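You operate a simulated robot arm through the tools that you are given. There is no shell and no other tool. Be economical: measure what you need, move in short steps, check, and stop when the job is done.

The job below is to be done with a simulated two-armed robot. You get a single attempt, and the scene is never put back.

## Task
Pick up the blue jug with one hand, pass it to the other hand and put it on the far edge of the trailer bed. Set down upright: blue jug.

Only the result counts: the job must be done as asked and must still hold three seconds after the hand-in. Knocking over, shifting, dropping, spilling or breaking anything else fails it.

## Robot
Two 7-joint arms with three-finger grippers on one trunk, on a base that drives. Base frame: it is fixed to the floor where the robot stands at the start and does not move with it; the origin is under the middle of the robot, x ahead of it, y to its left, z up; the surface under the hand at the start is at about z = 0.7. Units: m, degrees, N and s.
The left shoulder is at the start at [0.094, 0.126, 1.063], the right one opposite. With the tool pointing down near the work surface each hand reaches from about 0.42 to 0.86 m from the robot's upright axis, wherever it stands, measured 20 degrees to its own side. Places, roughly: far edge of the trailer bed [1.1, 0.7, 0.7]. Payload 2.94 kg a hand.
Tool frame (each hand has its own): the origin (TCP) lies between the finger pads and is the grasp point; the fingertips stand 0.03 m ahead of it; z points along the fingers, y is the line along which they close. The gripper opens to 0.128 m. The gripper's body begins 0.093 m behind the TCP.
Orientation is that of the tool frame in the base frame, as a unit quaternion [x, y, z, w]. With the fingers straight down and closing along the base's y, the tool's x points along the base's -x, its y along +y and its z along -z.

## Interface
- The arms move only by the tool arm_command. It takes "left_plan", "right_plan" or both (then of equal length, played together; a hand with none holds still); each is one flat list of numbers, 7 for each row, row after row: the closure, from 0 (fully open) to 1 (shut), then the shift along the tool's x, y, z in m, then the turn, a rotation vector about the tool's x, y, z in degrees. In form: [grip, x, y, z, rx, ry, rz, grip, x, y, z, rx, ry, rz, ...]. A call has 1 to 12 rows; each row is the pose to reach, as a shift and turn from the pose commanded when the call began, along the tool's axes at that moment. Each row takes 0.2 s and may step no farther than 0.05 m and 8.6 degrees from the row before; otherwise, or with a gripper value out of range, the whole call is refused. A pose out of reach is approached as far as the arm can. The call stops where the force on the tool passes 40 N (or 10 N more than at its start, if that is more) or the arm is blocked; 0.2 s more then pass. Each finger halts on what it meets, pressing with about 40 N; the grip force reading is that of the motor and also rises with nothing between the fingers. The clock runs only during rows and for 0.2 s after the last one: add rows that repeat a pose to give the fingers time. The reply holds the time, the measured pose of the TCP, the force on the tool along the base axes, the opening and the grip force, in the units named above and with some noise, with the torque about the TCP (base axes, N m) and any sound that the robot's microphone picked up.
- Cameras (640 x 400 px; columns grow to the right, rows downward): "scene" is now at [0.2106, 0.0002, 1.2195]; the picture's right is [-0.08, -1.00, 0.00], its down [-0.56, 0.05, -0.83] and it looks along [0.82, -0.07, -0.56] (base axes); focal length 214 px, centre (320, 200). "left" rides on the left gripper at [0.069, 0.015, -0.12] in its tool frame; the picture's right is [-0.21, 0.98, 0.00], its down [-0.82, -0.18, -0.54] and it looks along [-0.53, -0.12, 0.84] (tool axes); focal length 251 px, centre (320, 200). "right" rides on the right gripper at [0.069, -0.015, -0.12] in its tool frame; the picture's right is [0.21, 0.98, 0.00], its down [-0.82, 0.18, -0.54] and it looks along [-0.53, 0.12, 0.84] (tool axes); focal length 251 px, centre (320, 200). There is no depth. A picture from a camera that has moved, and an enlarged one, comes with that camera's place and axes in the base frame and with its lens. The place of the scene camera against the robot may be out by one fixed shift of up to 0.025 m in any direction.
- capture(camera): a new picture of that camera. The clock stands still meanwhile.
- slide_trunk(by): slides the trunk up (or, below 0, down) by that many m; the arms and the scene camera ride with it, the base frame stays. It gives what a move gives, with no picture.
- steer(legs): drives the robot by 1 to 6 legs, each [ahead, left, turn to the left] in m, m and degrees, along the robot's own axes; the way and the turn of a leg run together, so that a leg with both is an arc; at most 1.5 m and 180 degrees a leg. The arms and the cameras ride along, it lands a little off, and it stops where it bumps. It gives what a move gives.
- turn_head(pan, tilt): turns the head with the scene camera to pan (to the left, within 80 degrees either way) and tilt (down, from -29 to 69), counted from straight ahead of the robot. It gives what a move gives.
- zoom(camera, box): a new picture of the part [left, top, right, bottom] of that camera's present view, enlarged. The clock stands still meanwhile.
- sign_off(): hands the job in; it is judged then, once.

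Work in short steps. Places have to be worked out from the pictures, the camera data and where the tool is seen: move nearer, look again, correct. Check each grasp and each placing, and mend what went wrong. You have 120 turns and 108 pictures in all, those below and enlarged ones among them. Open the grippers and draw the arms clear of the work before you hand the job in, unless the task says otherwise; then end with one line.

The tools are called after "Emit:" by a JSON object that holds its "method" and its "body". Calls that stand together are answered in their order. arm_command: Moves the arms, as the interface text tells. Its arguments: {"type":"object","properties":{"left_plan":{"type":"array","items":{"type":"number"}},"right_plan":{"type":"array","items":{"type":"number"}}},"required":[]} The other tools are called the same way: slide_trunk (by) slides the trunk up or down; steer (legs) drives the base; turn_head (pan, tilt) turns the head that bears the scene camera; capture (camera) takes a picture; zoom (camera, box) takes an enlarged picture of a part of a camera's view; sign_off () hands the job in.

At the start:

```text
time: 0.0
left_tool_pos: [0.5406, 0.21, 0.9521]
left_orientation: [-0.001, 1.0, 0.0, 0.001]
left_force: [0.4, 0.1, -1.0]
left_ft_torque: [-0.01, 0.02, -0.01]
left_width: 0.1278
left_finger_force: 0.1
right_tool_pos: [0.5876, -0.2749, 1.0283]
right_orientation: [0.0, 1.0, 0.001, 0.0]
right_force: [0.1, -1.2, 0.0]
right_ft_torque: [-0.03, 0.03, -0.02]
right_width: 0.1281
right_finger_force: 0.0
trunk travel left (down, up): [-0.275, 0.272]
robot x, y, heading: [0.0001, 0.0001, 0.2]
head pan, tilt: [-4.8, 34.2]
```

scene: 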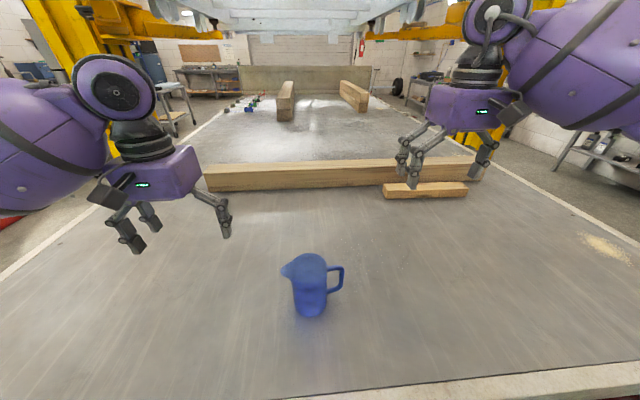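
right: 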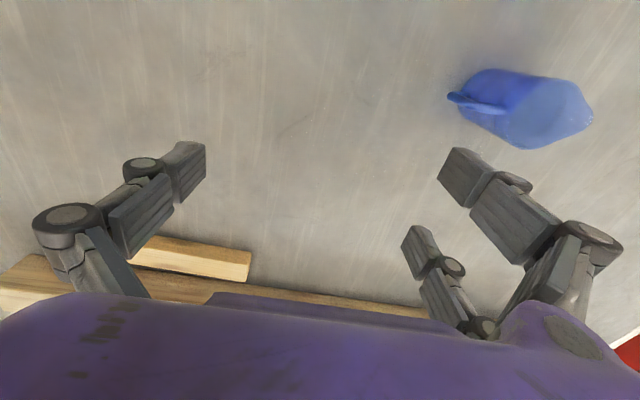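
left: 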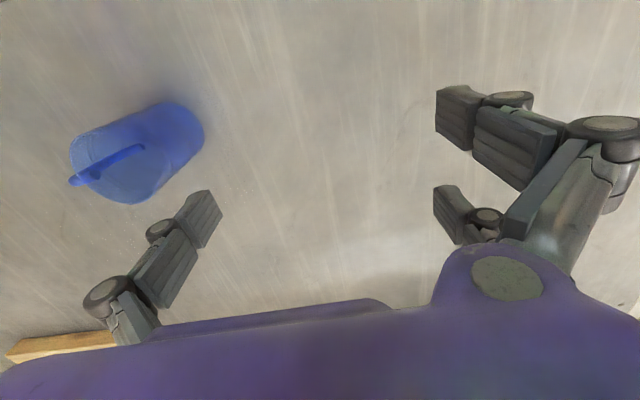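

I'll look closer at the jug, which I judge to stand near [0.5, 0, 0.7], and turn the head towards the far edge spot.

Emit:
{"method": "zoom", "body": {"camera": "scene", "box": [240, 230, 400, 330]}}

Emit:
{"method": "turn_head", "body": {"pan": 35, "tilt": 25}}

Emit:
{"method": "capture", "body": {"camera": "scene"}}

```text
4.00 times, centred on (320, 280) of scene
camera zoom: at [0.2106, 0.0002, 1.2195], right [-0.08, -1.0, 0.0], down [-0.56, 0.05, -0.83], along [0.82, -0.07, -0.56], focal length 858 px, centre (320, -120)
```

zoom: 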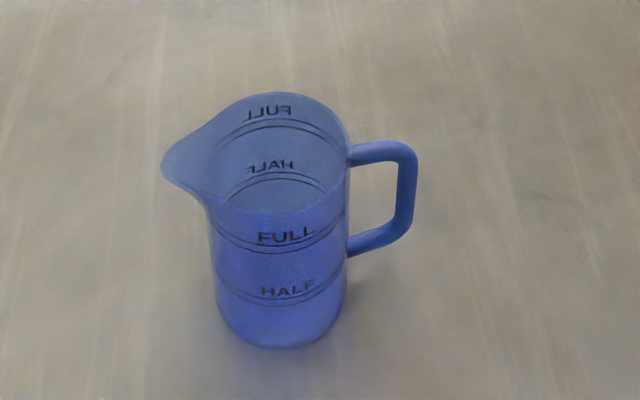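

```text
time: 1.1
left_tool_pos: [0.5411, 0.2101, 0.951]
left_orientation: [0.0, 1.0, 0.0, 0.0]
left_force: [-0.7, 0.2, -0.2]
left_ft_torque: [0.0, 0.01, -0.03]
left_width: 0.128
left_finger_force: 0.0
right_tool_pos: [0.5875, -0.275, 1.0262]
right_orientation: [0.0, 1.0, 0.0, -0.001]
right_force: [-1.0, 0.0, 0.3]
right_ft_torque: [0.02, 0.01, 0.02]
right_width: 0.1282
right_finger_force: 0.1
trunk travel left (down, up): [-0.275, 0.272]
robot x, y, heading: [-0.0003, -0.0, -0.1]
head pan, tilt: [35.0, 25.0]
```

```text
103 pictures are left
camera scene: at [0.1979, 0.0603, 1.2339], right [0.57, -0.82, 0.0], down [-0.35, -0.24, -0.91], along [0.74, 0.52, -0.42], focal length 214 px, centre (320, 200)
```

scene: 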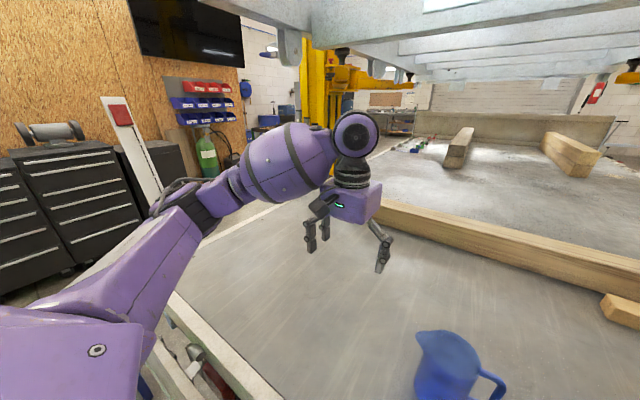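

The spot at (1.1, 0.7) lies near the left rear corner by the wooden beam; it's out of reach from here, so I check the driving room to the left.

Emit:
{"method": "turn_head", "body": {"pan": 75, "tilt": 30}}

Emit:
{"method": "capture", "body": {"camera": "scene"}}

Emit:
{"method": "turn_head", "body": {"pan": 0, "tilt": 65}}

Emit:
{"method": "capture", "body": {"camera": "scene"}}

```text
time: 2.1
left_tool_pos: [0.5404, 0.2098, 0.9504]
left_orientation: [0.001, 1.0, 0.001, 0.0]
left_force: [0.3, 0.5, -0.3]
left_ft_torque: [-0.02, 0.0, -0.03]
left_width: 0.1281
left_finger_force: 0.1
right_tool_pos: [0.5881, -0.276, 1.0265]
right_orientation: [0.0, 1.0, 0.0, -0.001]
right_force: [-1.0, 0.6, -0.9]
right_ft_torque: [-0.03, -0.06, -0.01]
right_width: 0.1281
right_finger_force: 0.0
trunk travel left (down, up): [-0.275, 0.272]
robot x, y, heading: [-0.001, 0.0053, 0.1]
head pan, tilt: [75.0, 30.0]
```

```text
102 pictures are left
camera scene: at [0.1458, 0.0948, 1.226], right [0.97, -0.26, 0.0], down [-0.13, -0.48, -0.87], along [0.22, 0.84, -0.5], focal length 214 px, centre (320, 200)
```

scene: 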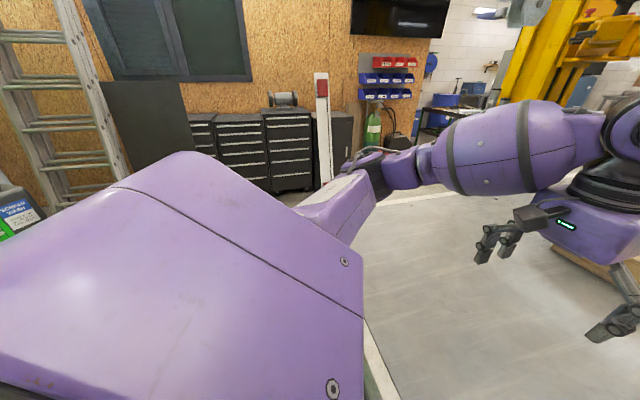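

```text
time: 3.6
left_tool_pos: [0.5405, 0.2104, 0.9511]
left_orientation: [0.001, 1.0, 0.001, -0.001]
left_force: [0.1, 0.1, -0.4]
left_ft_torque: [-0.03, 0.01, 0.01]
left_width: 0.1281
left_finger_force: 0.1
right_tool_pos: [0.5884, -0.2764, 1.0273]
right_orientation: [0.001, 1.0, 0.001, -0.001]
right_force: [0.3, 0.0, 0.1]
right_ft_torque: [-0.01, 0.01, -0.03]
right_width: 0.128
right_finger_force: 0.1
trunk travel left (down, up): [-0.275, 0.272]
robot x, y, heading: [0.0013, -0.0014, 0.0]
head pan, tilt: [0.0, 65.0]
```

```text
101 pictures are left
camera scene: at [0.1763, 0.0712, 1.2073], right [0.76, -0.65, 0.0], down [-0.43, -0.51, -0.74], along [0.48, 0.56, -0.67], focal length 214 px, centre (320, 200)
```

scene: 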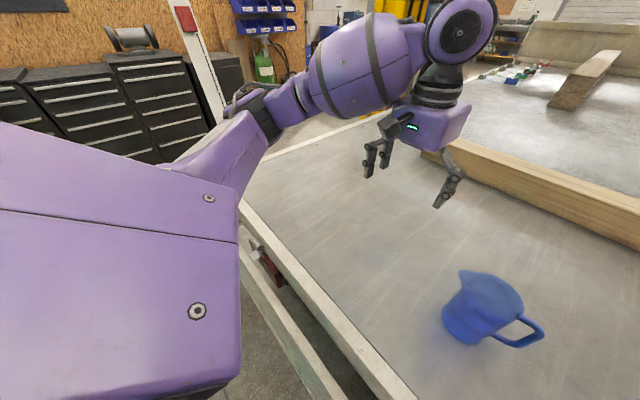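

Wrist views put the jug's rim centre near (0.535, 0.0, 0.83), diameter about 8 cm, handle towards -y, spout +y. I bring the right hand above it, turned so that it closes along x, and shift the left hand outwards.

Emit:
{"method": "arm_command", "body": {"right_plan": [0, 0.005, 0.025, 0.007, 0, 0, 8.2, 0, 0.01, 0.05, 0.014, 0, 0, 16.4, 0, 0.015, 0.075, 0.021, 0, 0, 24.6, 0, 0.02, 0.1, 0.028, 0, 0, 32.8, 0, 0.025, 0.125, 0.035, 0, 0, 41, 0, 0.03, 0.15, 0.042, 0, 0, 49.2, 0, 0.035, 0.175, 0.049, 0, 0, 57.4, 0, 0.04, 0.2, 0.056, 0, 0, 65.6, 0, 0.045, 0.225, 0.063, 0, 0, 73.8, 0, 0.05, 0.25, 0.07, 0, 0, 82, 0, 0.053, 0.275, 0.076, 0, 0, 90, 0, 0.053, 0.275, 0.076, 0, 0, 90], "left_plan": [0, 0, 0.02, 0, 0, 0, 0, 0, 0, 0.04, 0, 0, 0, 0, 0, 0, 0.06, 0, 0, 0, 0, 0, 0, 0.08, 0, 0, 0, 0, 0, 0, 0.1, 0, 0, 0, 0, 0, 0, 0.12, 0, 0, 0, 0, 0, 0, 0.12, 0, 0, 0, 0, 0, 0, 0.12, 0, 0, 0, 0, 0, 0, 0.12, 0, 0, 0, 0, 0, 0, 0.12, 0, 0, 0, 0, 0, 0, 0.12, 0, 0, 0, 0, 0, 0, 0.12, 0, 0, 0, 0]}}

Emit:
{"method": "capture", "body": {"camera": "right"}}

Emit:
{"method": "capture", "body": {"camera": "left"}}

Emit:
{"method": "capture", "body": {"camera": "scene"}}

```text
time: 6.2
left_tool_pos: [0.5402, 0.3275, 0.9513]
left_orientation: [0.0, 1.0, 0.0, 0.0]
left_force: [0.0, 0.4, 0.5]
left_ft_torque: [0.01, -0.01, -0.01]
left_width: 0.1282
left_finger_force: 0.1
right_tool_pos: [0.5367, 0.0006, 0.9475]
right_orientation: [0.708, 0.706, 0.0, 0.001]
right_force: [-0.3, -1.0, -0.8]
right_ft_torque: [0.02, -0.02, -0.01]
right_width: 0.1278
right_finger_force: 0.0
trunk travel left (down, up): [-0.275, 0.272]
robot x, y, heading: [-0.0003, 0.003, 0.1]
head pan, tilt: [0.0, 65.0]
```

```text
100 pictures are left
camera right: at [0.5204, 0.0686, 1.0678], right [0.98, 0.21, 0.0], down [0.18, -0.82, 0.54], along [0.12, -0.53, -0.84], focal length 251 px, centre (320, 200)
```

right: 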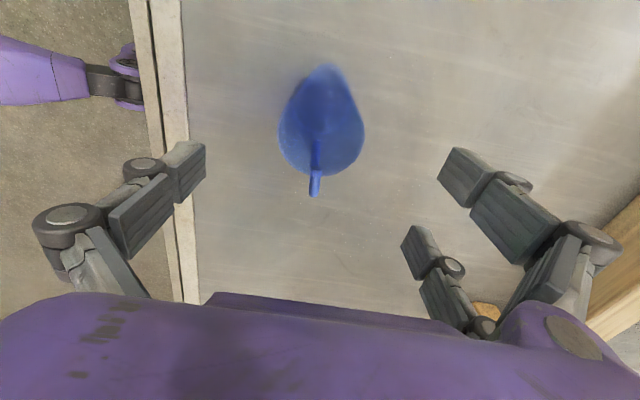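

```text
99 pictures are left
camera left: at [0.4699, 0.343, 1.0719], right [0.21, 0.98, 0.0], down [0.82, -0.18, 0.54], along [0.53, -0.12, -0.84], focal length 251 px, centre (320, 200)
```

left: 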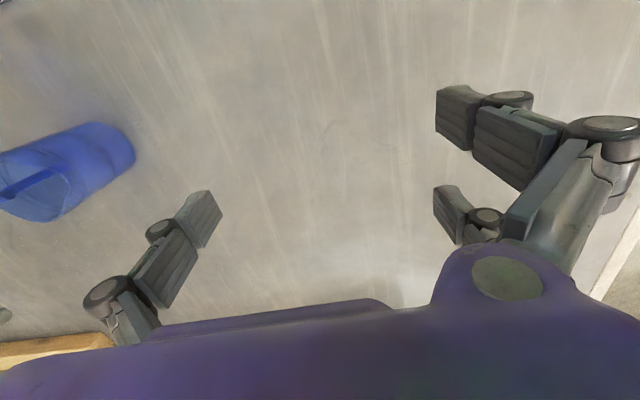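

```text
98 pictures are left
camera scene: at [0.1791, 0.0592, 1.1968], right [0.68, -0.74, 0.0], down [-0.56, -0.52, -0.65], along [0.48, 0.44, -0.76], focal length 214 px, centre (320, 200)
```

scene: 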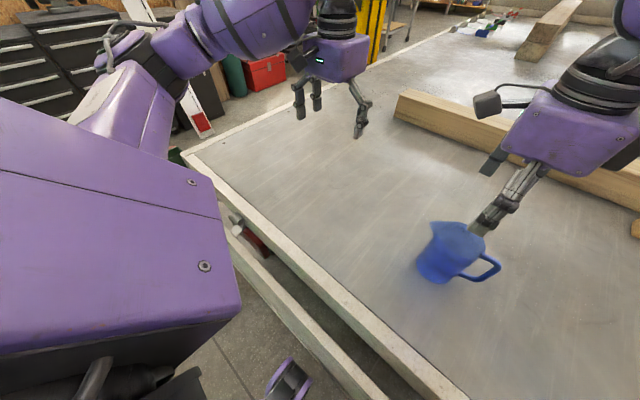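

The rim centre reads (0.539, -0.010). I descend with the right hand to z ≈ 0.81 and close on the upper body.

Emit:
{"method": "arm_command", "body": {"right_plan": [0, -0.011, 0.002, 0.03, 0, 0, 0, 0, -0.011, 0.002, 0.06, 0, 0, 0, 0, -0.011, 0.002, 0.09, 0, 0, 0, 0, -0.011, 0.002, 0.115, 0, 0, 0, 0, -0.011, 0.002, 0.138, 0, 0, 0, 0, -0.011, 0.002, 0.138, 0, 0, 0]}}

Emit:
{"method": "capture", "body": {"camera": "right"}}

Emit:
{"method": "capture", "body": {"camera": "scene"}}

```text
time: 7.6
left_tool_pos: [0.5394, 0.328, 0.9518]
left_orientation: [-0.001, 1.0, -0.001, 0.0]
left_force: [0.1, 0.1, -0.3]
left_ft_torque: [-0.02, 0.02, 0.0]
left_width: 0.1279
left_finger_force: 0.1
right_tool_pos: [0.5373, -0.0109, 0.8113]
right_orientation: [0.707, 0.708, 0.001, 0.0]
right_force: [0.0, 0.3, 0.3]
right_ft_torque: [0.05, 0.0, 0.0]
right_width: 0.1282
right_finger_force: 0.1
trunk travel left (down, up): [-0.275, 0.272]
robot x, y, heading: [0.0018, -0.0036, -0.0]
head pan, tilt: [0.0, 65.0]
```

```text
97 pictures are left
camera right: at [0.5212, 0.058, 0.9311], right [0.98, 0.21, 0.0], down [0.18, -0.82, 0.54], along [0.12, -0.53, -0.84], focal length 251 px, centre (320, 200)
```

right: 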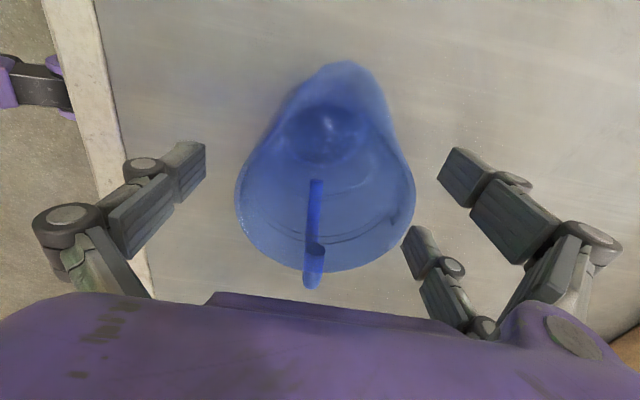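

```text
96 pictures are left
camera scene: at [0.1786, 0.0595, 1.196], right [0.68, -0.74, 0.0], down [-0.57, -0.52, -0.64], along [0.47, 0.43, -0.77], focal length 214 px, centre (320, 200)
```

scene: 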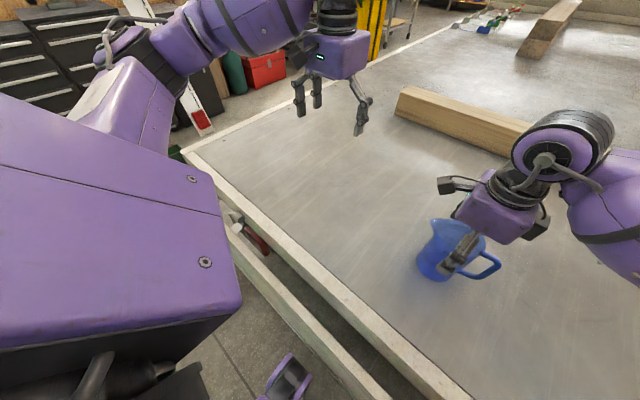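

The jug sits centred between the fingers. I close the right hand.

Emit:
{"method": "arm_command", "body": {"right_plan": [0.2, 0, 0, 0, 0, 0, 0, 0.35, 0, 0, 0, 0, 0, 0, 0.5, 0, 0, 0, 0, 0, 0, 0.6, 0, 0, 0, 0, 0, 0, 0.6, 0, 0, 0, 0, 0, 0]}}

Emit:
{"method": "turn_head", "body": {"pan": -5, "tilt": 40}}

Emit:
{"method": "capture", "body": {"camera": "scene"}}

```text
time: 8.8
left_tool_pos: [0.5393, 0.3278, 0.9519]
left_orientation: [0.0, 1.0, -0.001, 0.0]
left_force: [-0.1, -0.7, -0.3]
left_ft_torque: [-0.01, 0.03, 0.0]
left_width: 0.1281
left_finger_force: 0.1
right_tool_pos: [0.5378, -0.0107, 0.8124]
right_orientation: [0.707, 0.707, 0.001, 0.0]
right_force: [0.4, 0.1, 1.5]
right_ft_torque: [-0.03, 0.01, -0.01]
right_width: 0.0784
right_finger_force: 39.5
trunk travel left (down, up): [-0.275, 0.272]
robot x, y, heading: [0.002, 0.0, -0.1]
head pan, tilt: [0.0, 65.0]
```

```text
time: 9.7
left_tool_pos: [0.5395, 0.3285, 0.9522]
left_orientation: [0.0, 1.0, 0.0, 0.001]
left_force: [0.2, -0.1, -0.5]
left_ft_torque: [0.03, -0.03, -0.01]
left_width: 0.1278
left_finger_force: 0.1
right_tool_pos: [0.5377, -0.011, 0.8118]
right_orientation: [0.707, 0.708, 0.001, 0.0]
right_force: [0.7, 0.1, 3.4]
right_ft_torque: [0.02, -0.03, 0.0]
right_width: 0.0782
right_finger_force: 40.1
trunk travel left (down, up): [-0.275, 0.272]
robot x, y, heading: [0.0022, 0.0007, 0.1]
head pan, tilt: [-5.0, 40.0]
```

```text
95 pictures are left
camera scene: at [0.1836, 0.0635, 1.2067], right [0.67, -0.74, 0.0], down [-0.5, -0.46, -0.73], along [0.54, 0.49, -0.68], focal length 214 px, centre (320, 200)
```

scene: 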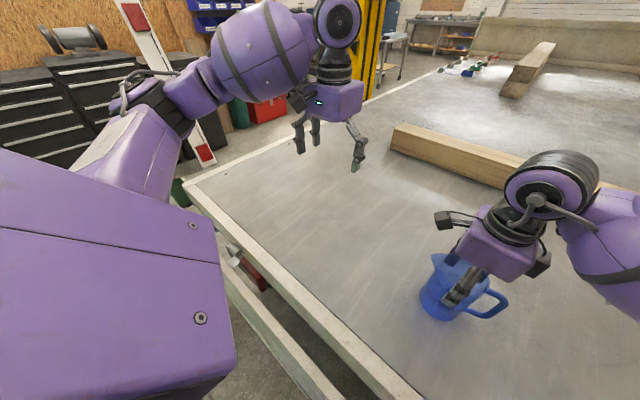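

Grip holds (78 mm, 40 N). I lift the jug and carry it to about (0.65, 0, 0.98) with a 32° turn, while the left hand swings to a pose pointing forward-right and 30° down.

Emit:
{"method": "arm_command", "body": {"right_plan": [0.6, 0, 0, -0.02, 0, 0, 0, 0.6, 0, 0, -0.05, 0, 0, 0, 0.6, 0, 0, -0.08, 0, 0, 0, 0.6, 0, 0, -0.11, 0, 0, -4, 0.6, 0, 0.016, -0.14, 0, 0, -8, 0.6, 0.002, 0.032, -0.16, 0, 0, -12, 0.6, 0.004, 0.048, -0.168, 0, 0, -16, 0.6, 0.006, 0.064, -0.168, 0, 0, -20, 0.6, 0.008, 0.08, -0.168, 0, 0, -24, 0.6, 0.01, 0.096, -0.168, 0, 0, -28, 0.6, 0.011, 0.112, -0.168, 0, 0, -32, 0.6, 0.011, 0.112, -0.168, 0, 0, -32], "left_plan": [0, 0.002, -0.0078, -0.0078, 2.612, -5.6, 4.525, 0, 0.004, -0.0156, -0.0156, 5.224, -11.2, 9.05, 0, 0.006, -0.0234, -0.0234, 7.836, -16.8, 13.575, 0, 0.008, -0.0312, -0.0312, 10.448, -22.4, 18.1, 0, 0.01, -0.039, -0.039, 13.06, -28, 22.625, 0, 0.012, -0.0468, -0.0468, 15.672, -33.6, 27.15, 0, 0.014, -0.0546, -0.0546, 18.284, -39.2, 31.675, 0, 0.016, -0.0624, -0.0624, 20.896, -44.8, 36.2, 0, 0.018, -0.0702, -0.0702, 23.508, -50.4, 40.725, 0, 0.02, -0.078, -0.078, 26.12, -56, 45.25, 0, 0.02, -0.078, -0.078, 26.12, -56, 45.25, 0, 0.02, -0.078, -0.078, 26.12, -56, 45.25]}}

Emit:
{"method": "capture", "body": {"camera": "scene"}}

Emit:
{"method": "capture", "body": {"camera": "left"}}

Emit:
{"method": "capture", "body": {"camera": "right"}}

```text
time: 12.3
left_tool_pos: [0.5206, 0.2514, 1.028]
left_orientation: [0.366, 0.785, -0.211, 0.454]
left_force: [-0.2, -0.4, -0.2]
left_ft_torque: [-0.02, -0.01, 0.0]
left_width: 0.1279
left_finger_force: 0.1
right_tool_pos: [0.6486, 0.001, 0.9824]
right_orientation: [0.484, 0.875, 0.001, 0.0]
right_force: [0.3, -0.2, -0.3]
right_ft_torque: [-0.01, -0.01, 0.0]
right_width: 0.0785
right_finger_force: 39.5
trunk travel left (down, up): [-0.275, 0.272]
robot x, y, heading: [0.0002, 0.0008, 0.2]
head pan, tilt: [-5.0, 40.0]
```

```text
94 pictures are left
camera scene: at [0.207, 0.0, 1.2106], right [-0.09, -1.0, 0.0], down [-0.64, 0.06, -0.77], along [0.76, -0.07, -0.64], focal length 214 px, centre (320, 200)
```

scene: 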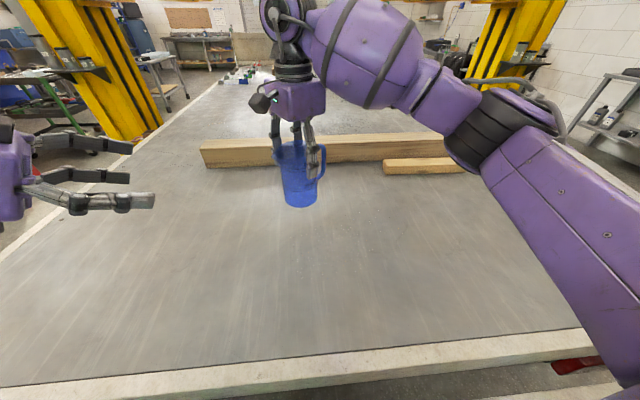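

```text
93 pictures are left
camera left: at [0.443, 0.3673, 1.0288], right [0.82, 0.55, 0.19], down [-0.18, -0.07, 0.98], along [0.55, -0.84, 0.04], focal length 251 px, centre (320, 200)
```

left: 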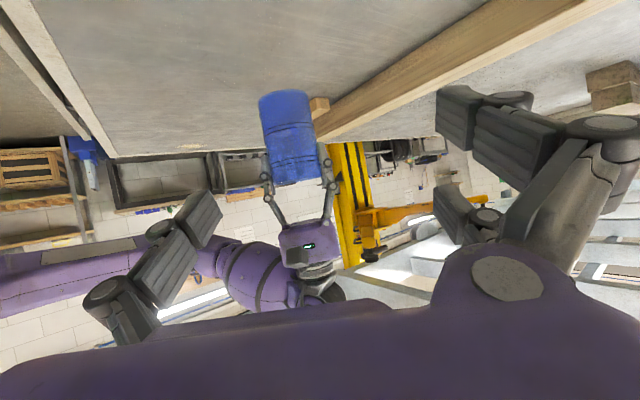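

```text
92 pictures are left
camera right: at [0.5977, 0.0511, 1.1023], right [0.71, 0.7, 0.0], down [0.59, -0.6, 0.54], along [0.38, -0.39, -0.84], focal length 251 px, centre (320, 200)
```

right: 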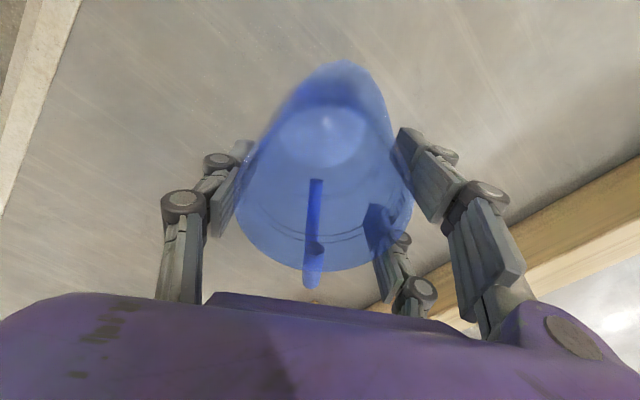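

Jug held upright, bottom at z ≈ 0.866, axis at (0.65, 0). I bring the left hand to 15 cm before its grasp point on the lower body.

Emit:
{"method": "arm_command", "body": {"left_plan": [0, -0.011, -0.016, 0.036, 0, 0, 0, 0, -0.021, -0.031, 0.072, 0, 0, 0, 0, -0.032, -0.047, 0.108, 0, 0, 0, 0, -0.0422, -0.0619, 0.143, 0, 0, 0, 0, -0.0422, -0.0619, 0.143, 0, 0, 0]}}

Emit:
{"method": "capture", "body": {"camera": "left"}}

Emit:
{"method": "capture", "body": {"camera": "scene"}}

```text
time: 13.5
left_tool_pos: [0.5645, 0.1003, 0.9936]
left_orientation: [0.366, 0.785, -0.212, 0.453]
left_force: [1.2, -0.2, 0.9]
left_ft_torque: [0.0, 0.0, -0.01]
left_width: 0.1281
left_finger_force: 0.0
right_tool_pos: [0.6481, 0.0013, 0.9827]
right_orientation: [0.485, 0.875, 0.0, -0.001]
right_force: [0.0, 0.3, -0.9]
right_ft_torque: [0.0, 0.0, -0.05]
right_width: 0.0784
right_finger_force: 40.4
trunk travel left (down, up): [-0.275, 0.272]
robot x, y, heading: [-0.0012, -0.0024, 0.4]
head pan, tilt: [-5.0, 40.0]
```

```text
91 pictures are left
camera left: at [0.4868, 0.2154, 0.994], right [0.82, 0.55, 0.19], down [-0.18, -0.07, 0.98], along [0.55, -0.83, 0.04], focal length 251 px, centre (320, 200)
```

left: 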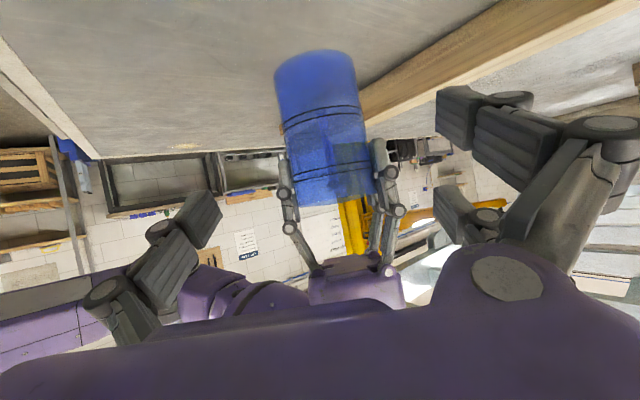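

```text
90 pictures are left
camera scene: at [0.2066, 0.0005, 1.2107], right [-0.09, -1.0, 0.0], down [-0.64, 0.06, -0.77], along [0.76, -0.07, -0.64], focal length 214 px, centre (320, 200)
```

scene: 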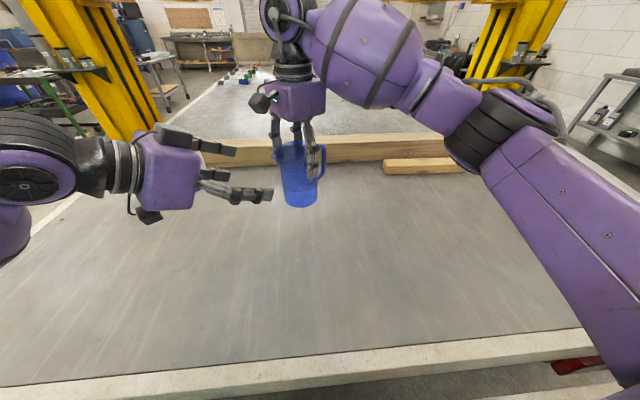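

Alignment matches the geometry; I advance the left hand along its fingers to the jug and check before closing.

Emit:
{"method": "arm_command", "body": {"left_plan": [0, 0, 0, 0.025, 0, 0, 0, 0, 0, 0, 0.05, 0, 0, 0, 0, 0, 0, 0.075, 0, 0, 0, 0, 0, 0, 0.1, 0, 0, 0, 0, 0, 0, 0.125, 0, 0, 0, 0, 0, 0, 0.148, 0, 0, 0, 0, 0, 0, 0.148, 0, 0, 0]}}

Emit:
{"method": "capture", "body": {"camera": "left"}}

Emit:
{"method": "zoom", "body": {"camera": "scene", "box": [200, 70, 400, 220]}}

Emit:
{"method": "capture", "body": {"camera": "right"}}

```text
time: 15.1
left_tool_pos: [0.6483, -0.0004, 0.9201]
left_orientation: [0.366, 0.785, -0.212, 0.453]
left_force: [-0.4, 0.4, -1.0]
left_ft_torque: [-0.05, -0.1, -0.01]
left_width: 0.1279
left_finger_force: 0.1
right_tool_pos: [0.649, 0.0015, 0.9824]
right_orientation: [0.485, 0.874, 0.0, 0.0]
right_force: [0.4, -1.1, 0.1]
right_ft_torque: [0.03, 0.01, 0.0]
right_width: 0.0783
right_finger_force: 39.5
trunk travel left (down, up): [-0.275, 0.272]
robot x, y, heading: [0.0008, 0.0028, -0.1]
head pan, tilt: [-5.0, 40.0]
```

```text
89 pictures are left
camera left: at [0.5703, 0.1156, 0.9209], right [0.82, 0.55, 0.19], down [-0.18, -0.07, 0.98], along [0.55, -0.83, 0.04], focal length 251 px, centre (320, 200)
```

left: 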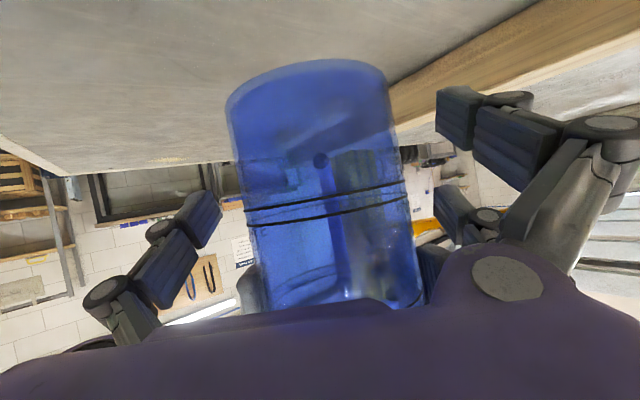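

```text
2.67 times, centred on (300, 145) of scene
camera zoom: at [0.2068, 0.0003, 1.2107], right [-0.09, -1.0, 0.0], down [-0.64, 0.06, -0.77], along [0.76, -0.07, -0.64], focal length 572 px, centre (373, 347)
```

zoom: 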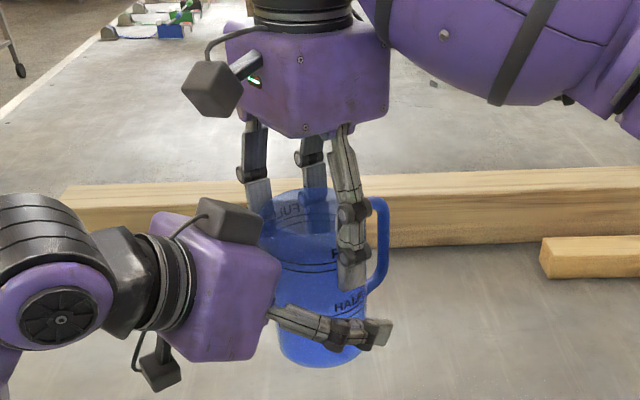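

```text
87 pictures are left
camera right: at [0.5974, 0.0513, 1.1024], right [0.71, 0.7, 0.0], down [0.59, -0.6, 0.54], along [0.38, -0.39, -0.84], focal length 251 px, centre (320, 200)
```

right: 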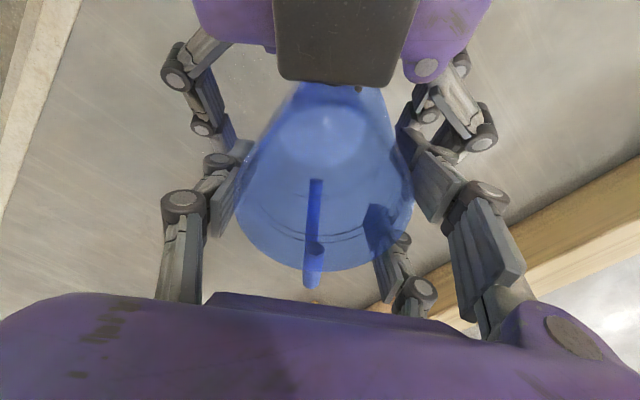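

Left fingers straddle the lower body without contact forces. I close the left hand.

Emit:
{"method": "arm_command", "body": {"left_plan": [0.2, 0, 0, 0, 0, 0, 0, 0.35, 0, 0, 0, 0, 0, 0, 0.5, 0, 0, 0, 0, 0, 0, 0.6, 0, 0, 0, 0, 0, 0, 0.6, 0, 0, 0, 0, 0, 0]}}

Emit:
{"method": "zoom", "body": {"camera": "scene", "box": [200, 70, 400, 220]}}

```text
time: 16.2
left_tool_pos: [0.6524, 0.0031, 0.9206]
left_orientation: [0.361, 0.788, -0.209, 0.452]
left_force: [1.5, 4.7, 1.2]
left_ft_torque: [-1.28, 1.59, -0.84]
left_width: 0.0961
left_finger_force: 39.9
right_tool_pos: [0.6475, -0.0019, 0.9812]
right_orientation: [0.484, 0.875, -0.005, 0.0]
right_force: [-1.9, -4.1, -0.9]
right_ft_torque: [1.01, -1.44, 0.84]
right_width: 0.078
right_finger_force: 39.8
trunk travel left (down, up): [-0.275, 0.272]
robot x, y, heading: [-0.0016, 0.0001, 0.0]
head pan, tilt: [-5.0, 40.0]
stopped in row 5 (left hand): the force on the tool passed its limit at 41 N (the readings are from after the stop); the commanded pose is now the measured one
```

```text
2.67 times, centred on (300, 145) of scene
camera zoom: at [0.2071, 0.0001, 1.2106], right [-0.09, -1.0, 0.0], down [-0.64, 0.06, -0.77], along [0.76, -0.07, -0.64], focal length 572 px, centre (373, 347)
```

zoom: 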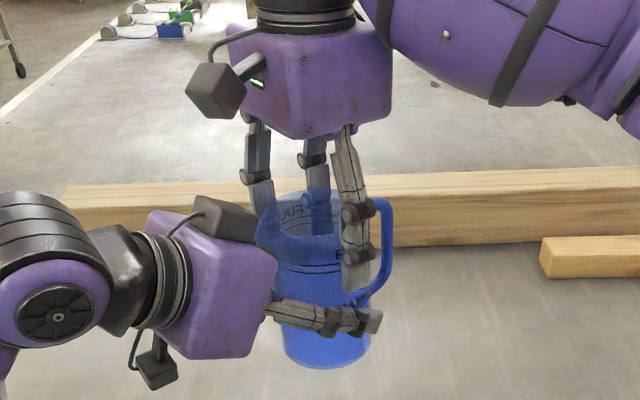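

The left hand stopped at 96 mm instead of 78 mm, so something else is between the fingers. I look closer.

Emit:
{"method": "capture", "body": {"camera": "left"}}

Emit:
{"method": "capture", "body": {"camera": "right"}}

Emit:
{"method": "zoom", "body": {"camera": "scene", "box": [270, 120, 350, 190]}}

```text
85 pictures are left
camera left: at [0.5726, 0.1183, 0.9209], right [0.81, 0.56, 0.18], down [-0.17, -0.07, 0.98], along [0.56, -0.83, 0.04], focal length 251 px, centre (320, 200)
```

left: 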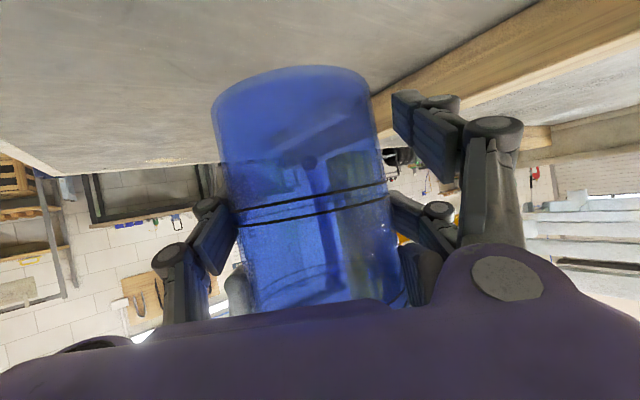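

```text
84 pictures are left
camera right: at [0.5974, 0.0492, 1.1013], right [0.71, 0.7, -0.01], down [0.59, -0.6, 0.54], along [0.37, -0.39, -0.84], focal length 251 px, centre (320, 200)
```

right: 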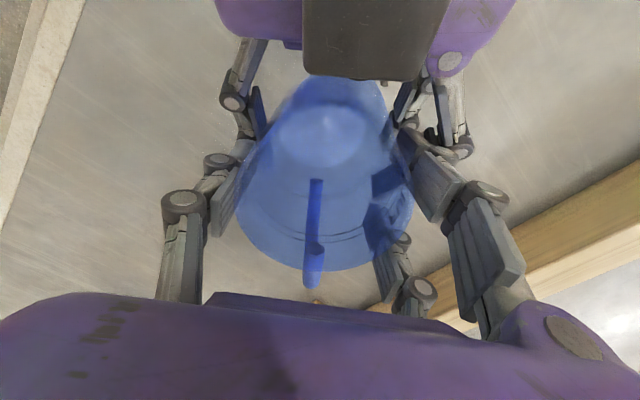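

```text
5.71 times, centred on (310, 155) of scene
camera zoom: at [0.2071, 0.0001, 1.2106], right [-0.09, -1.0, 0.0], down [-0.64, 0.06, -0.77], along [0.76, -0.07, -0.64], focal length 1226 px, centre (377, 457)
```

zoom: 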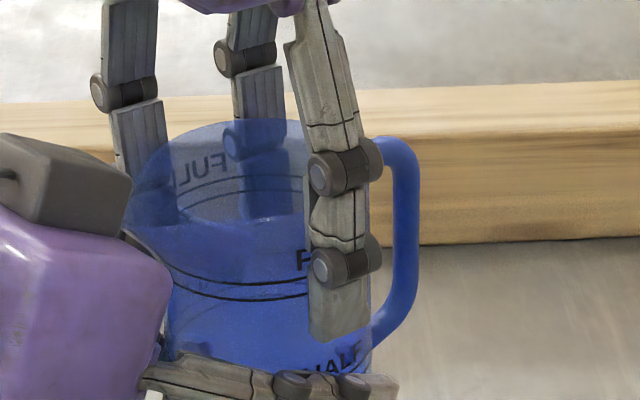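

The left gripper's pair of fingers is pressing on the right hand's finger tips — too little room on the body. I open the left hand and back off; then I'll turn the jug so the left hand can take the handle instead.

Emit:
{"method": "arm_command", "body": {"left_plan": [0.4, 0, 0, 0, 0, 0, 0, 0.2, 0, 0, 0, 0, 0, 0, 0, 0, 0, 0, 0, 0, 0, 0, 0, 0, 0, 0, 0, 0, 0, 0, 0, -0.03, 0, 0, 0, 0, 0, 0, -0.06, 0, 0, 0, 0, 0, 0, -0.1, 0, 0, 0, 0, 0, 0, -0.14, 0, 0, 0, 0, 0, 0, -0.18, 0, 0, 0, 0, 0, 0, -0.22, 0, 0, 0]}}

Emit:
{"method": "capture", "body": {"camera": "left"}}

Emit:
{"method": "capture", "body": {"camera": "right"}}

```text
time: 18.4
left_tool_pos: [0.5243, 0.1494, 1.0311]
left_orientation: [0.363, 0.786, -0.209, 0.454]
left_force: [0.0, 0.6, 0.4]
left_ft_torque: [0.02, -0.03, 0.01]
left_width: 0.1282
left_finger_force: 0.1
right_tool_pos: [0.647, -0.0021, 0.9829]
right_orientation: [0.486, 0.874, -0.005, 0.0]
right_force: [-0.5, 0.2, 0.2]
right_ft_torque: [0.0, 0.0, 0.01]
right_width: 0.0783
right_finger_force: 40.2
trunk travel left (down, up): [-0.275, 0.272]
robot x, y, heading: [0.001, 0.001, -0.1]
head pan, tilt: [-5.0, 40.0]
```

```text
82 pictures are left
camera left: at [0.4461, 0.2641, 1.032], right [0.81, 0.55, 0.19], down [-0.17, -0.08, 0.98], along [0.56, -0.83, 0.03], focal length 251 px, centre (320, 200)
```

left: 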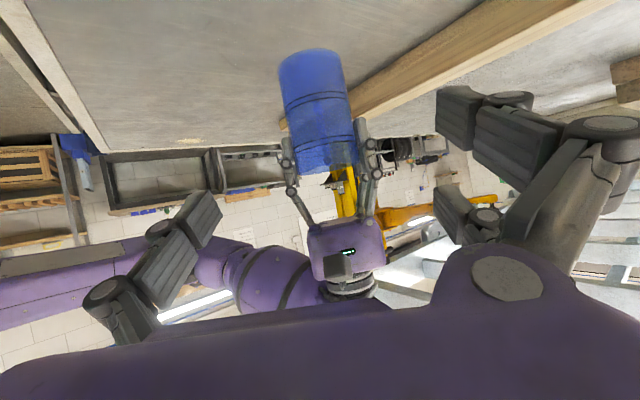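

```text
81 pictures are left
camera right: at [0.5967, 0.0496, 1.1016], right [0.72, 0.7, -0.01], down [0.59, -0.6, 0.54], along [0.37, -0.39, -0.84], focal length 251 px, centre (320, 200)
```

right: 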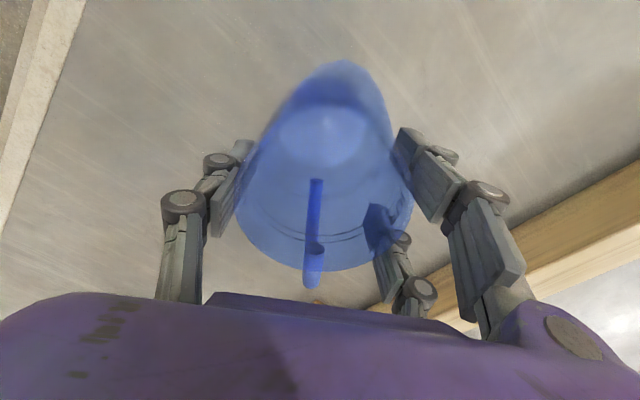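

Jug is still gripped as before. I move the left hand aside and turn the jug with the right hand anticlockwise (first 102°).

Emit:
{"method": "arm_command", "body": {"right_plan": [0.6, 0, 0, 0, 0, 0, 0, 0.6, 0, 0, 0, 0, 0, -8.5, 0.6, 0, 0, 0, 0, 0, -17, 0.6, 0, 0, 0, 0, 0, -25.5, 0.6, 0, 0, 0, 0, 0, -34, 0.6, 0, 0, 0, 0, 0, -42.5, 0.6, 0, 0, 0, 0, 0, -51, 0.6, 0, 0, 0, 0, 0, -59.5, 0.6, 0, 0, 0, 0, 0, -68, 0.6, 0, 0, 0, 0, 0, -76.5, 0.6, 0, 0, 0, 0, 0, -85, 0.6, 0, 0, 0, 0, 0, -93.5], "left_plan": [0, 0.0153, 0.0257, -0.0265, 0, 0, 0, 0, 0.0306, 0.0514, -0.053, 0, 0, 0, 0, 0.046, 0.0772, -0.0796, 0, 0, 0, 0, 0.0613, 0.1029, -0.106, 0, 0, 0, 0, 0.0766, 0.1286, -0.1326, 0, 0, 0, 0, 0.0766, 0.1286, -0.1326, 0, 0, 0, 0, 0.0766, 0.1286, -0.1326, 0, 0, 0, 0, 0.0766, 0.1286, -0.1326, 0, 0, 0, 0, 0.0766, 0.1286, -0.1326, 0, 0, 0, 0, 0.0766, 0.1286, -0.1326, 0, 0, 0, 0, 0.0766, 0.1286, -0.1326, 0, 0, 0, 0, 0.0766, 0.1286, -0.1326, 0, 0, 0]}}

Emit:
{"method": "capture", "body": {"camera": "scene"}}

```text
time: 21.0
left_tool_pos: [0.5273, 0.3487, 1.0288]
left_orientation: [0.362, 0.787, -0.209, 0.454]
left_force: [-0.1, 0.3, -0.7]
left_ft_torque: [-0.01, 0.0, 0.01]
left_width: 0.1278
left_finger_force: 0.1
right_tool_pos: [0.6469, -0.0026, 0.9815]
right_orientation: [-0.305, 0.952, -0.004, -0.004]
right_force: [-0.3, -0.1, -0.6]
right_ft_torque: [0.01, 0.02, -0.01]
right_width: 0.0783
right_finger_force: 40.4
trunk travel left (down, up): [-0.275, 0.272]
robot x, y, heading: [0.0007, 0.0016, 0.0]
head pan, tilt: [-5.0, 40.0]
```

```text
80 pictures are left
camera scene: at [0.2071, 0.0001, 1.2106], right [-0.09, -1.0, 0.0], down [-0.64, 0.06, -0.77], along [0.76, -0.07, -0.64], focal length 214 px, centre (320, 200)
```

scene: 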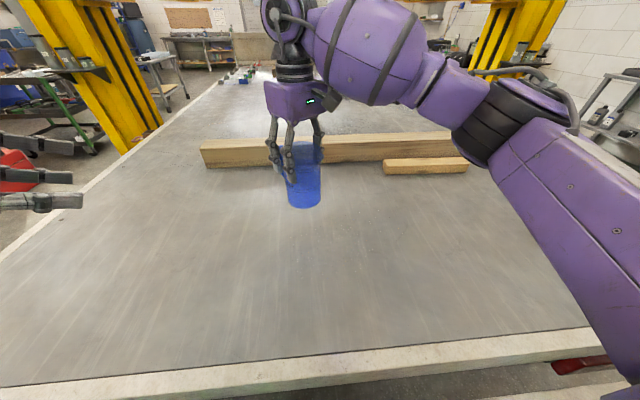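

The turn works freely. I finish turning (56°) so the handle faces the left hand, and re-aim the left hand (pointing mostly -y, 20° down).

Emit:
{"method": "arm_command", "body": {"right_plan": [0.6, 0, 0, 0, 0, 0, -8, 0.6, 0, 0, 0, 0, 0, -16, 0.6, 0, 0, 0, 0, 0, -24, 0.6, 0, 0, 0, 0, 0, -32, 0.6, 0, 0, 0, 0, 0, -40, 0.6, 0, 0, 0, 0, 0, -48, 0.6, 0, 0, 0, 0, 0, -56, 0.6, 0, 0, 0, 0, 0, -56], "left_plan": [0, -0.008, -0.0003, 0.0164, 3.886, -1.394, 1.814, 0, -0.016, -0.0006, 0.0328, 7.77, -2.79, 3.63, 0, -0.024, -0.001, 0.049, 11.66, -4.18, 5.44, 0, -0.032, -0.0014, 0.0656, 15.54, -5.58, 7.26, 0, -0.04, -0.0017, 0.082, 19.43, -6.97, 9.07, 0, -0.048, -0.002, 0.0983, 23.31, -8.37, 10.89, 0, -0.0558, -0.0024, 0.1147, 27.2, -9.76, 12.7, 0, -0.0558, -0.0024, 0.1147, 27.2, -9.76, 12.7]}}

Emit:
{"method": "capture", "body": {"camera": "scene"}}

Emit:
{"method": "capture", "body": {"camera": "left"}}

Emit:
{"method": "capture", "body": {"camera": "right"}}

```text
time: 22.8
left_tool_pos: [0.609, 0.2501, 1.0223]
left_orientation: [0.525, 0.63, -0.366, 0.44]
left_force: [-1.1, -0.5, 0.3]
left_ft_torque: [0.01, -0.01, 0.03]
left_width: 0.128
left_finger_force: 0.1
right_tool_pos: [0.4941, 0.0223, 0.988]
right_orientation: [-0.679, 0.734, -0.005, -0.002]
right_force: [0.5, 0.4, -1.6]
right_ft_torque: [-0.03, -0.05, -0.02]
right_width: 0.0783
right_finger_force: 40.2
right hand out of reach, approached as far as the arm can: row 3, 4, 5, 6, 7, 8
trunk travel left (down, up): [-0.275, 0.272]
robot x, y, heading: [-0.0015, 0.0006, -0.1]
head pan, tilt: [-5.0, 40.0]
```

```text
79 pictures are left
camera scene: at [0.2065, 0.0, 1.2108], right [-0.09, -1.0, 0.0], down [-0.64, 0.06, -0.77], along [0.76, -0.07, -0.64], focal length 214 px, centre (320, 200)
```

scene: 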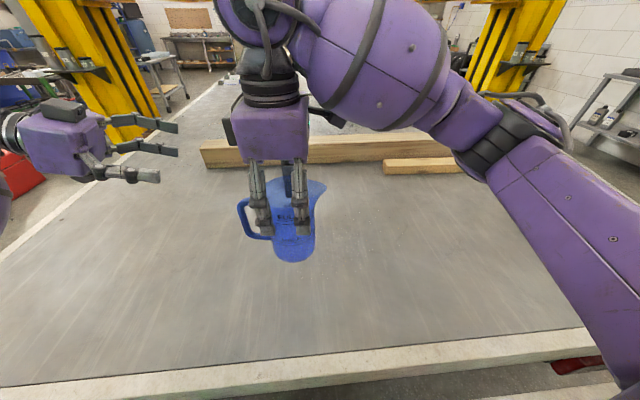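

```text
78 pictures are left
camera left: at [0.5977, 0.3855, 0.999], right [0.97, 0.11, 0.2], down [-0.22, 0.19, 0.96], along [0.06, -0.98, 0.21], focal length 251 px, centre (320, 200)
```

left: 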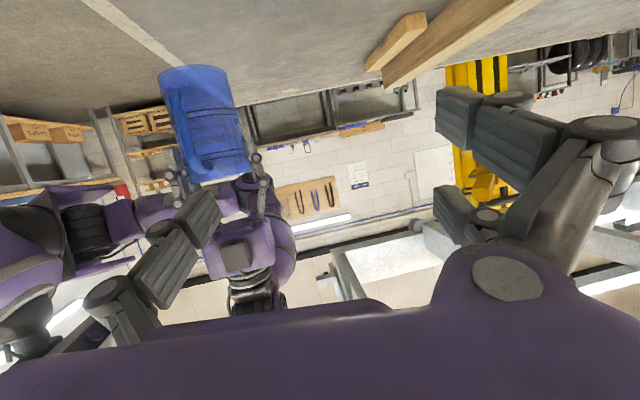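

```text
77 pictures are left
camera right: at [0.5036, -0.0472, 1.1103], right [-0.99, -0.14, 0.0], down [-0.12, 0.84, 0.53], along [-0.07, 0.53, -0.85], focal length 251 px, centre (320, 200)
```

right: 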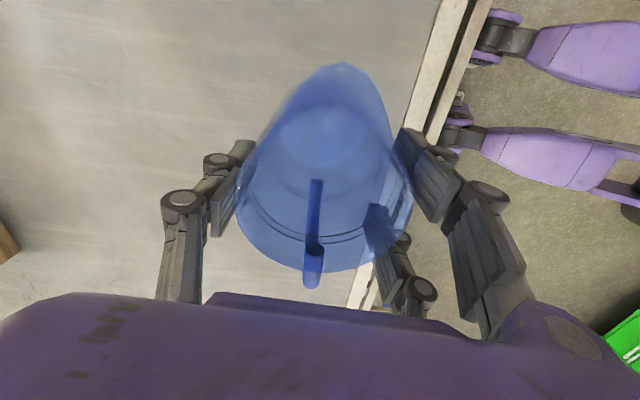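

The right arm hit its turning limit and shifted to (0.494, 0.022) with the handle at ~93°. I check with a null row whether the commanded pose is still the unreachable one.

Emit:
{"method": "arm_command", "body": {"right_plan": [0.6, 0, 0, 0, 0, 0, 0]}}

```text
time: 23.2
left_tool_pos: [0.6086, 0.2496, 1.0207]
left_orientation: [0.524, 0.63, -0.366, 0.44]
left_force: [0.0, -0.4, -0.1]
left_ft_torque: [0.01, -0.03, 0.0]
left_width: 0.128
left_finger_force: 0.0
right_tool_pos: [0.4968, 0.0219, 0.9885]
right_orientation: [-0.678, 0.735, -0.005, -0.002]
right_force: [-1.0, 0.0, -0.8]
right_ft_torque: [0.0, -0.01, -0.02]
right_width: 0.0782
right_finger_force: 40.0
trunk travel left (down, up): [-0.275, 0.272]
robot x, y, heading: [-0.0012, -0.0013, -0.1]
head pan, tilt: [-5.0, 40.0]
```

The commanded pose now equals the measured one: jug axis (0.497, 0.022), handle pointing +y. I zoom in for the handle's exact place.

Emit:
{"method": "zoom", "body": {"camera": "left", "box": [120, 50, 280, 200]}}

Emit:
{"method": "zoom", "body": {"camera": "scene", "box": [220, 160, 350, 270]}}

```text
2.67 times, centred on (200, 125) of left
camera zoom: at [0.598, 0.3857, 0.9987], right [0.97, 0.11, 0.2], down [-0.22, 0.19, 0.96], along [0.06, -0.98, 0.21], focal length 670 px, centre (640, 400)
```

zoom: 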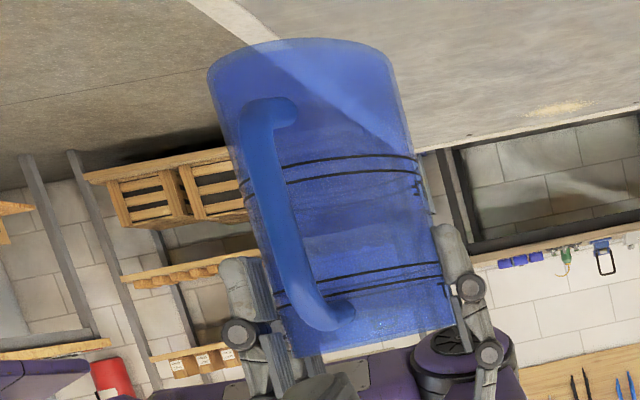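

```text
3.64 times, centred on (285, 215) of scene
camera zoom: at [0.2071, 0.0001, 1.2106], right [-0.09, -1.0, 0.0], down [-0.64, 0.06, -0.77], along [0.76, -0.07, -0.64], focal length 780 px, centre (447, 146)
```

zoom: 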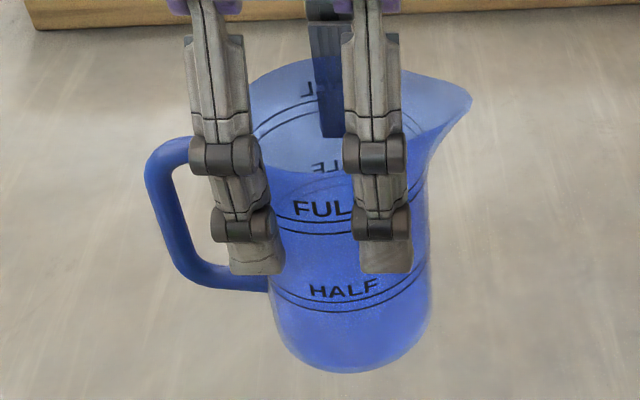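

Handle bar located at about (0.493, 0.092, 0.96), straight from z 0.925 to 0.995. I move the left hand to a point 12 cm before it, fingers pre-closed to ~5 cm.

Emit:
{"method": "arm_command", "body": {"left_plan": [0.2, 0.005, -0.0316, 0.0055, 1.65, 0, 0.6, 0.4, 0.01, -0.0632, 0.011, 3.29, 0, 1.2, 0.5, 0.015, -0.0948, 0.0164, 4.94, 0, 1.8, 0.6, 0.0194, -0.1264, 0.0218, 6.58, 0, 2.39, 0.6, 0.0194, -0.1264, 0.0218, 6.58, 0, 2.39]}}

Emit:
{"method": "capture", "body": {"camera": "left"}}

Emit:
{"method": "capture", "body": {"camera": "scene"}}

```text
time: 24.4
left_tool_pos: [0.4885, 0.2135, 0.9977]
left_orientation: [0.561, 0.598, -0.392, 0.417]
left_force: [0.7, -0.4, -0.2]
left_ft_torque: [0.01, 0.01, 0.05]
left_width: 0.0513
left_finger_force: 0.0
right_tool_pos: [0.4962, 0.0226, 0.9889]
right_orientation: [-0.679, 0.734, -0.005, -0.003]
right_force: [0.3, 0.2, -1.0]
right_ft_torque: [-0.03, -0.01, 0.0]
right_width: 0.0783
right_finger_force: 39.8
trunk travel left (down, up): [-0.275, 0.272]
robot x, y, heading: [0.0001, -0.0016, 0.0]
head pan, tilt: [-5.0, 40.0]
```

```text
74 pictures are left
camera left: at [0.494, 0.3502, 0.9748], right [0.98, -0.01, 0.2], down [-0.19, 0.21, 0.96], along [-0.05, -0.98, 0.21], focal length 251 px, centre (320, 200)
```

left: 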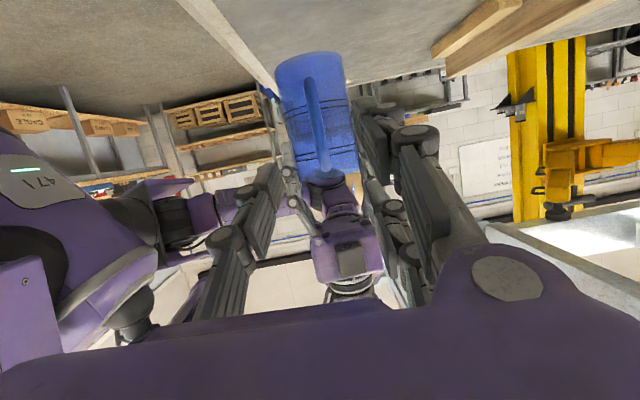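

```text
73 pictures are left
camera scene: at [0.2074, 0.0002, 1.2106], right [-0.09, -1.0, 0.0], down [-0.64, 0.06, -0.77], along [0.76, -0.07, -0.64], focal length 214 px, centre (320, 200)
```

scene: 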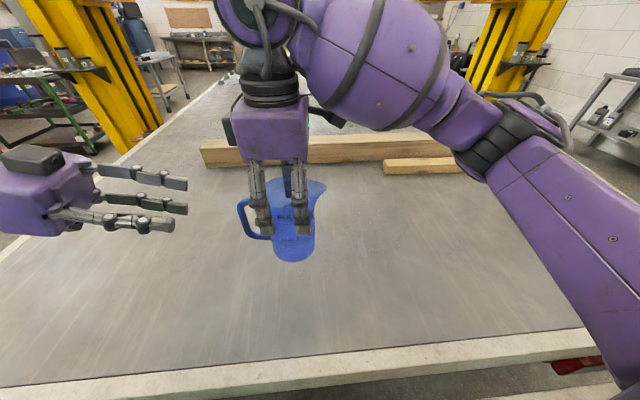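

Fingers are lined up around the handle. I advance 12 cm in steps with the fingers still open.

Emit:
{"method": "arm_command", "body": {"left_plan": [0.6, 0.001, 0, 0.03, 0, 0, 0, 0.6, 0.002, -0.001, 0.06, 0, 0, 0, 0.6, 0.0027, -0.001, 0.085, 0, 0, 0, 0.6, 0.0027, -0.001, 0.105, 0, 0, 0, 0.6, 0.0027, -0.001, 0.12, 0, 0, 0, 0.6, 0.0027, -0.001, 0.12, 0, 0, 0]}}

Emit:
{"method": "capture", "body": {"camera": "left"}}

Emit:
{"method": "zoom", "body": {"camera": "scene", "box": [170, 130, 360, 280]}}

Emit:
{"method": "capture", "body": {"camera": "right"}}

```text
time: 25.8
left_tool_pos: [0.4921, 0.1005, 0.9523]
left_orientation: [0.561, 0.597, -0.392, 0.418]
left_force: [0.1, -0.4, 0.3]
left_ft_torque: [0.03, 0.01, 0.04]
left_width: 0.0509
left_finger_force: 0.0
right_tool_pos: [0.4965, 0.0225, 0.9884]
right_orientation: [-0.679, 0.734, -0.005, -0.003]
right_force: [0.5, -0.2, -1.2]
right_ft_torque: [-0.01, 0.01, -0.01]
right_width: 0.0783
right_finger_force: 40.3
trunk travel left (down, up): [-0.275, 0.272]
robot x, y, heading: [-0.0, -0.0011, -0.2]
head pan, tilt: [-5.0, 40.0]
```

```text
72 pictures are left
camera left: at [0.4974, 0.2371, 0.9289], right [0.98, -0.01, 0.2], down [-0.19, 0.21, 0.96], along [-0.05, -0.98, 0.21], focal length 251 px, centre (320, 200)
```

left: 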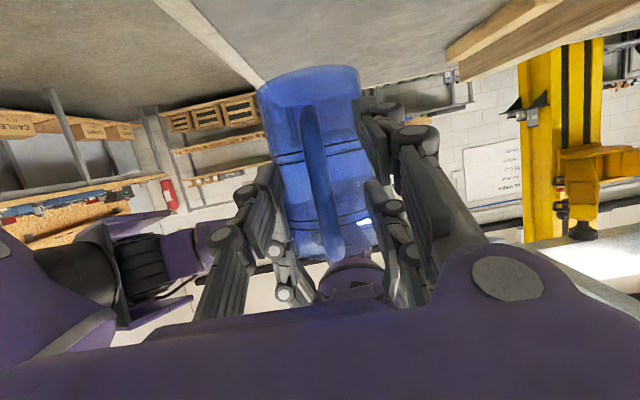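

```text
2.67 times, centred on (265, 205) of scene
camera zoom: at [0.2071, 0.0002, 1.2106], right [-0.09, -1.0, 0.0], down [-0.64, 0.06, -0.77], along [0.76, -0.07, -0.64], focal length 572 px, centre (467, 187)
```

zoom: 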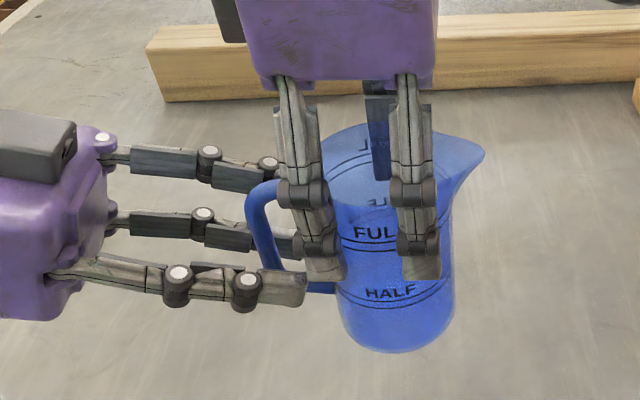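

```text
70 pictures are left
camera right: at [0.5044, -0.0467, 1.1099], right [-0.99, -0.14, 0.0], down [-0.12, 0.84, 0.53], along [-0.07, 0.53, -0.85], focal length 251 px, centre (320, 200)
```

right: 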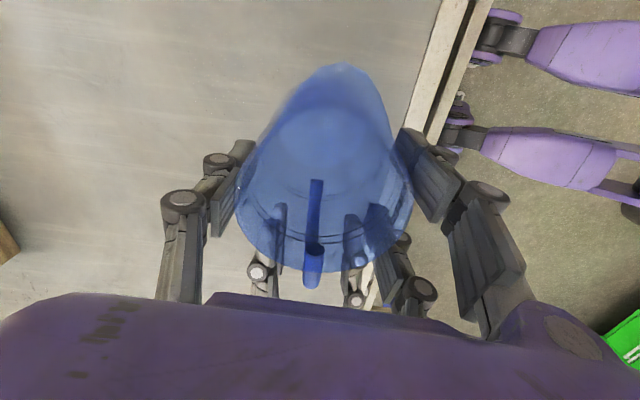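

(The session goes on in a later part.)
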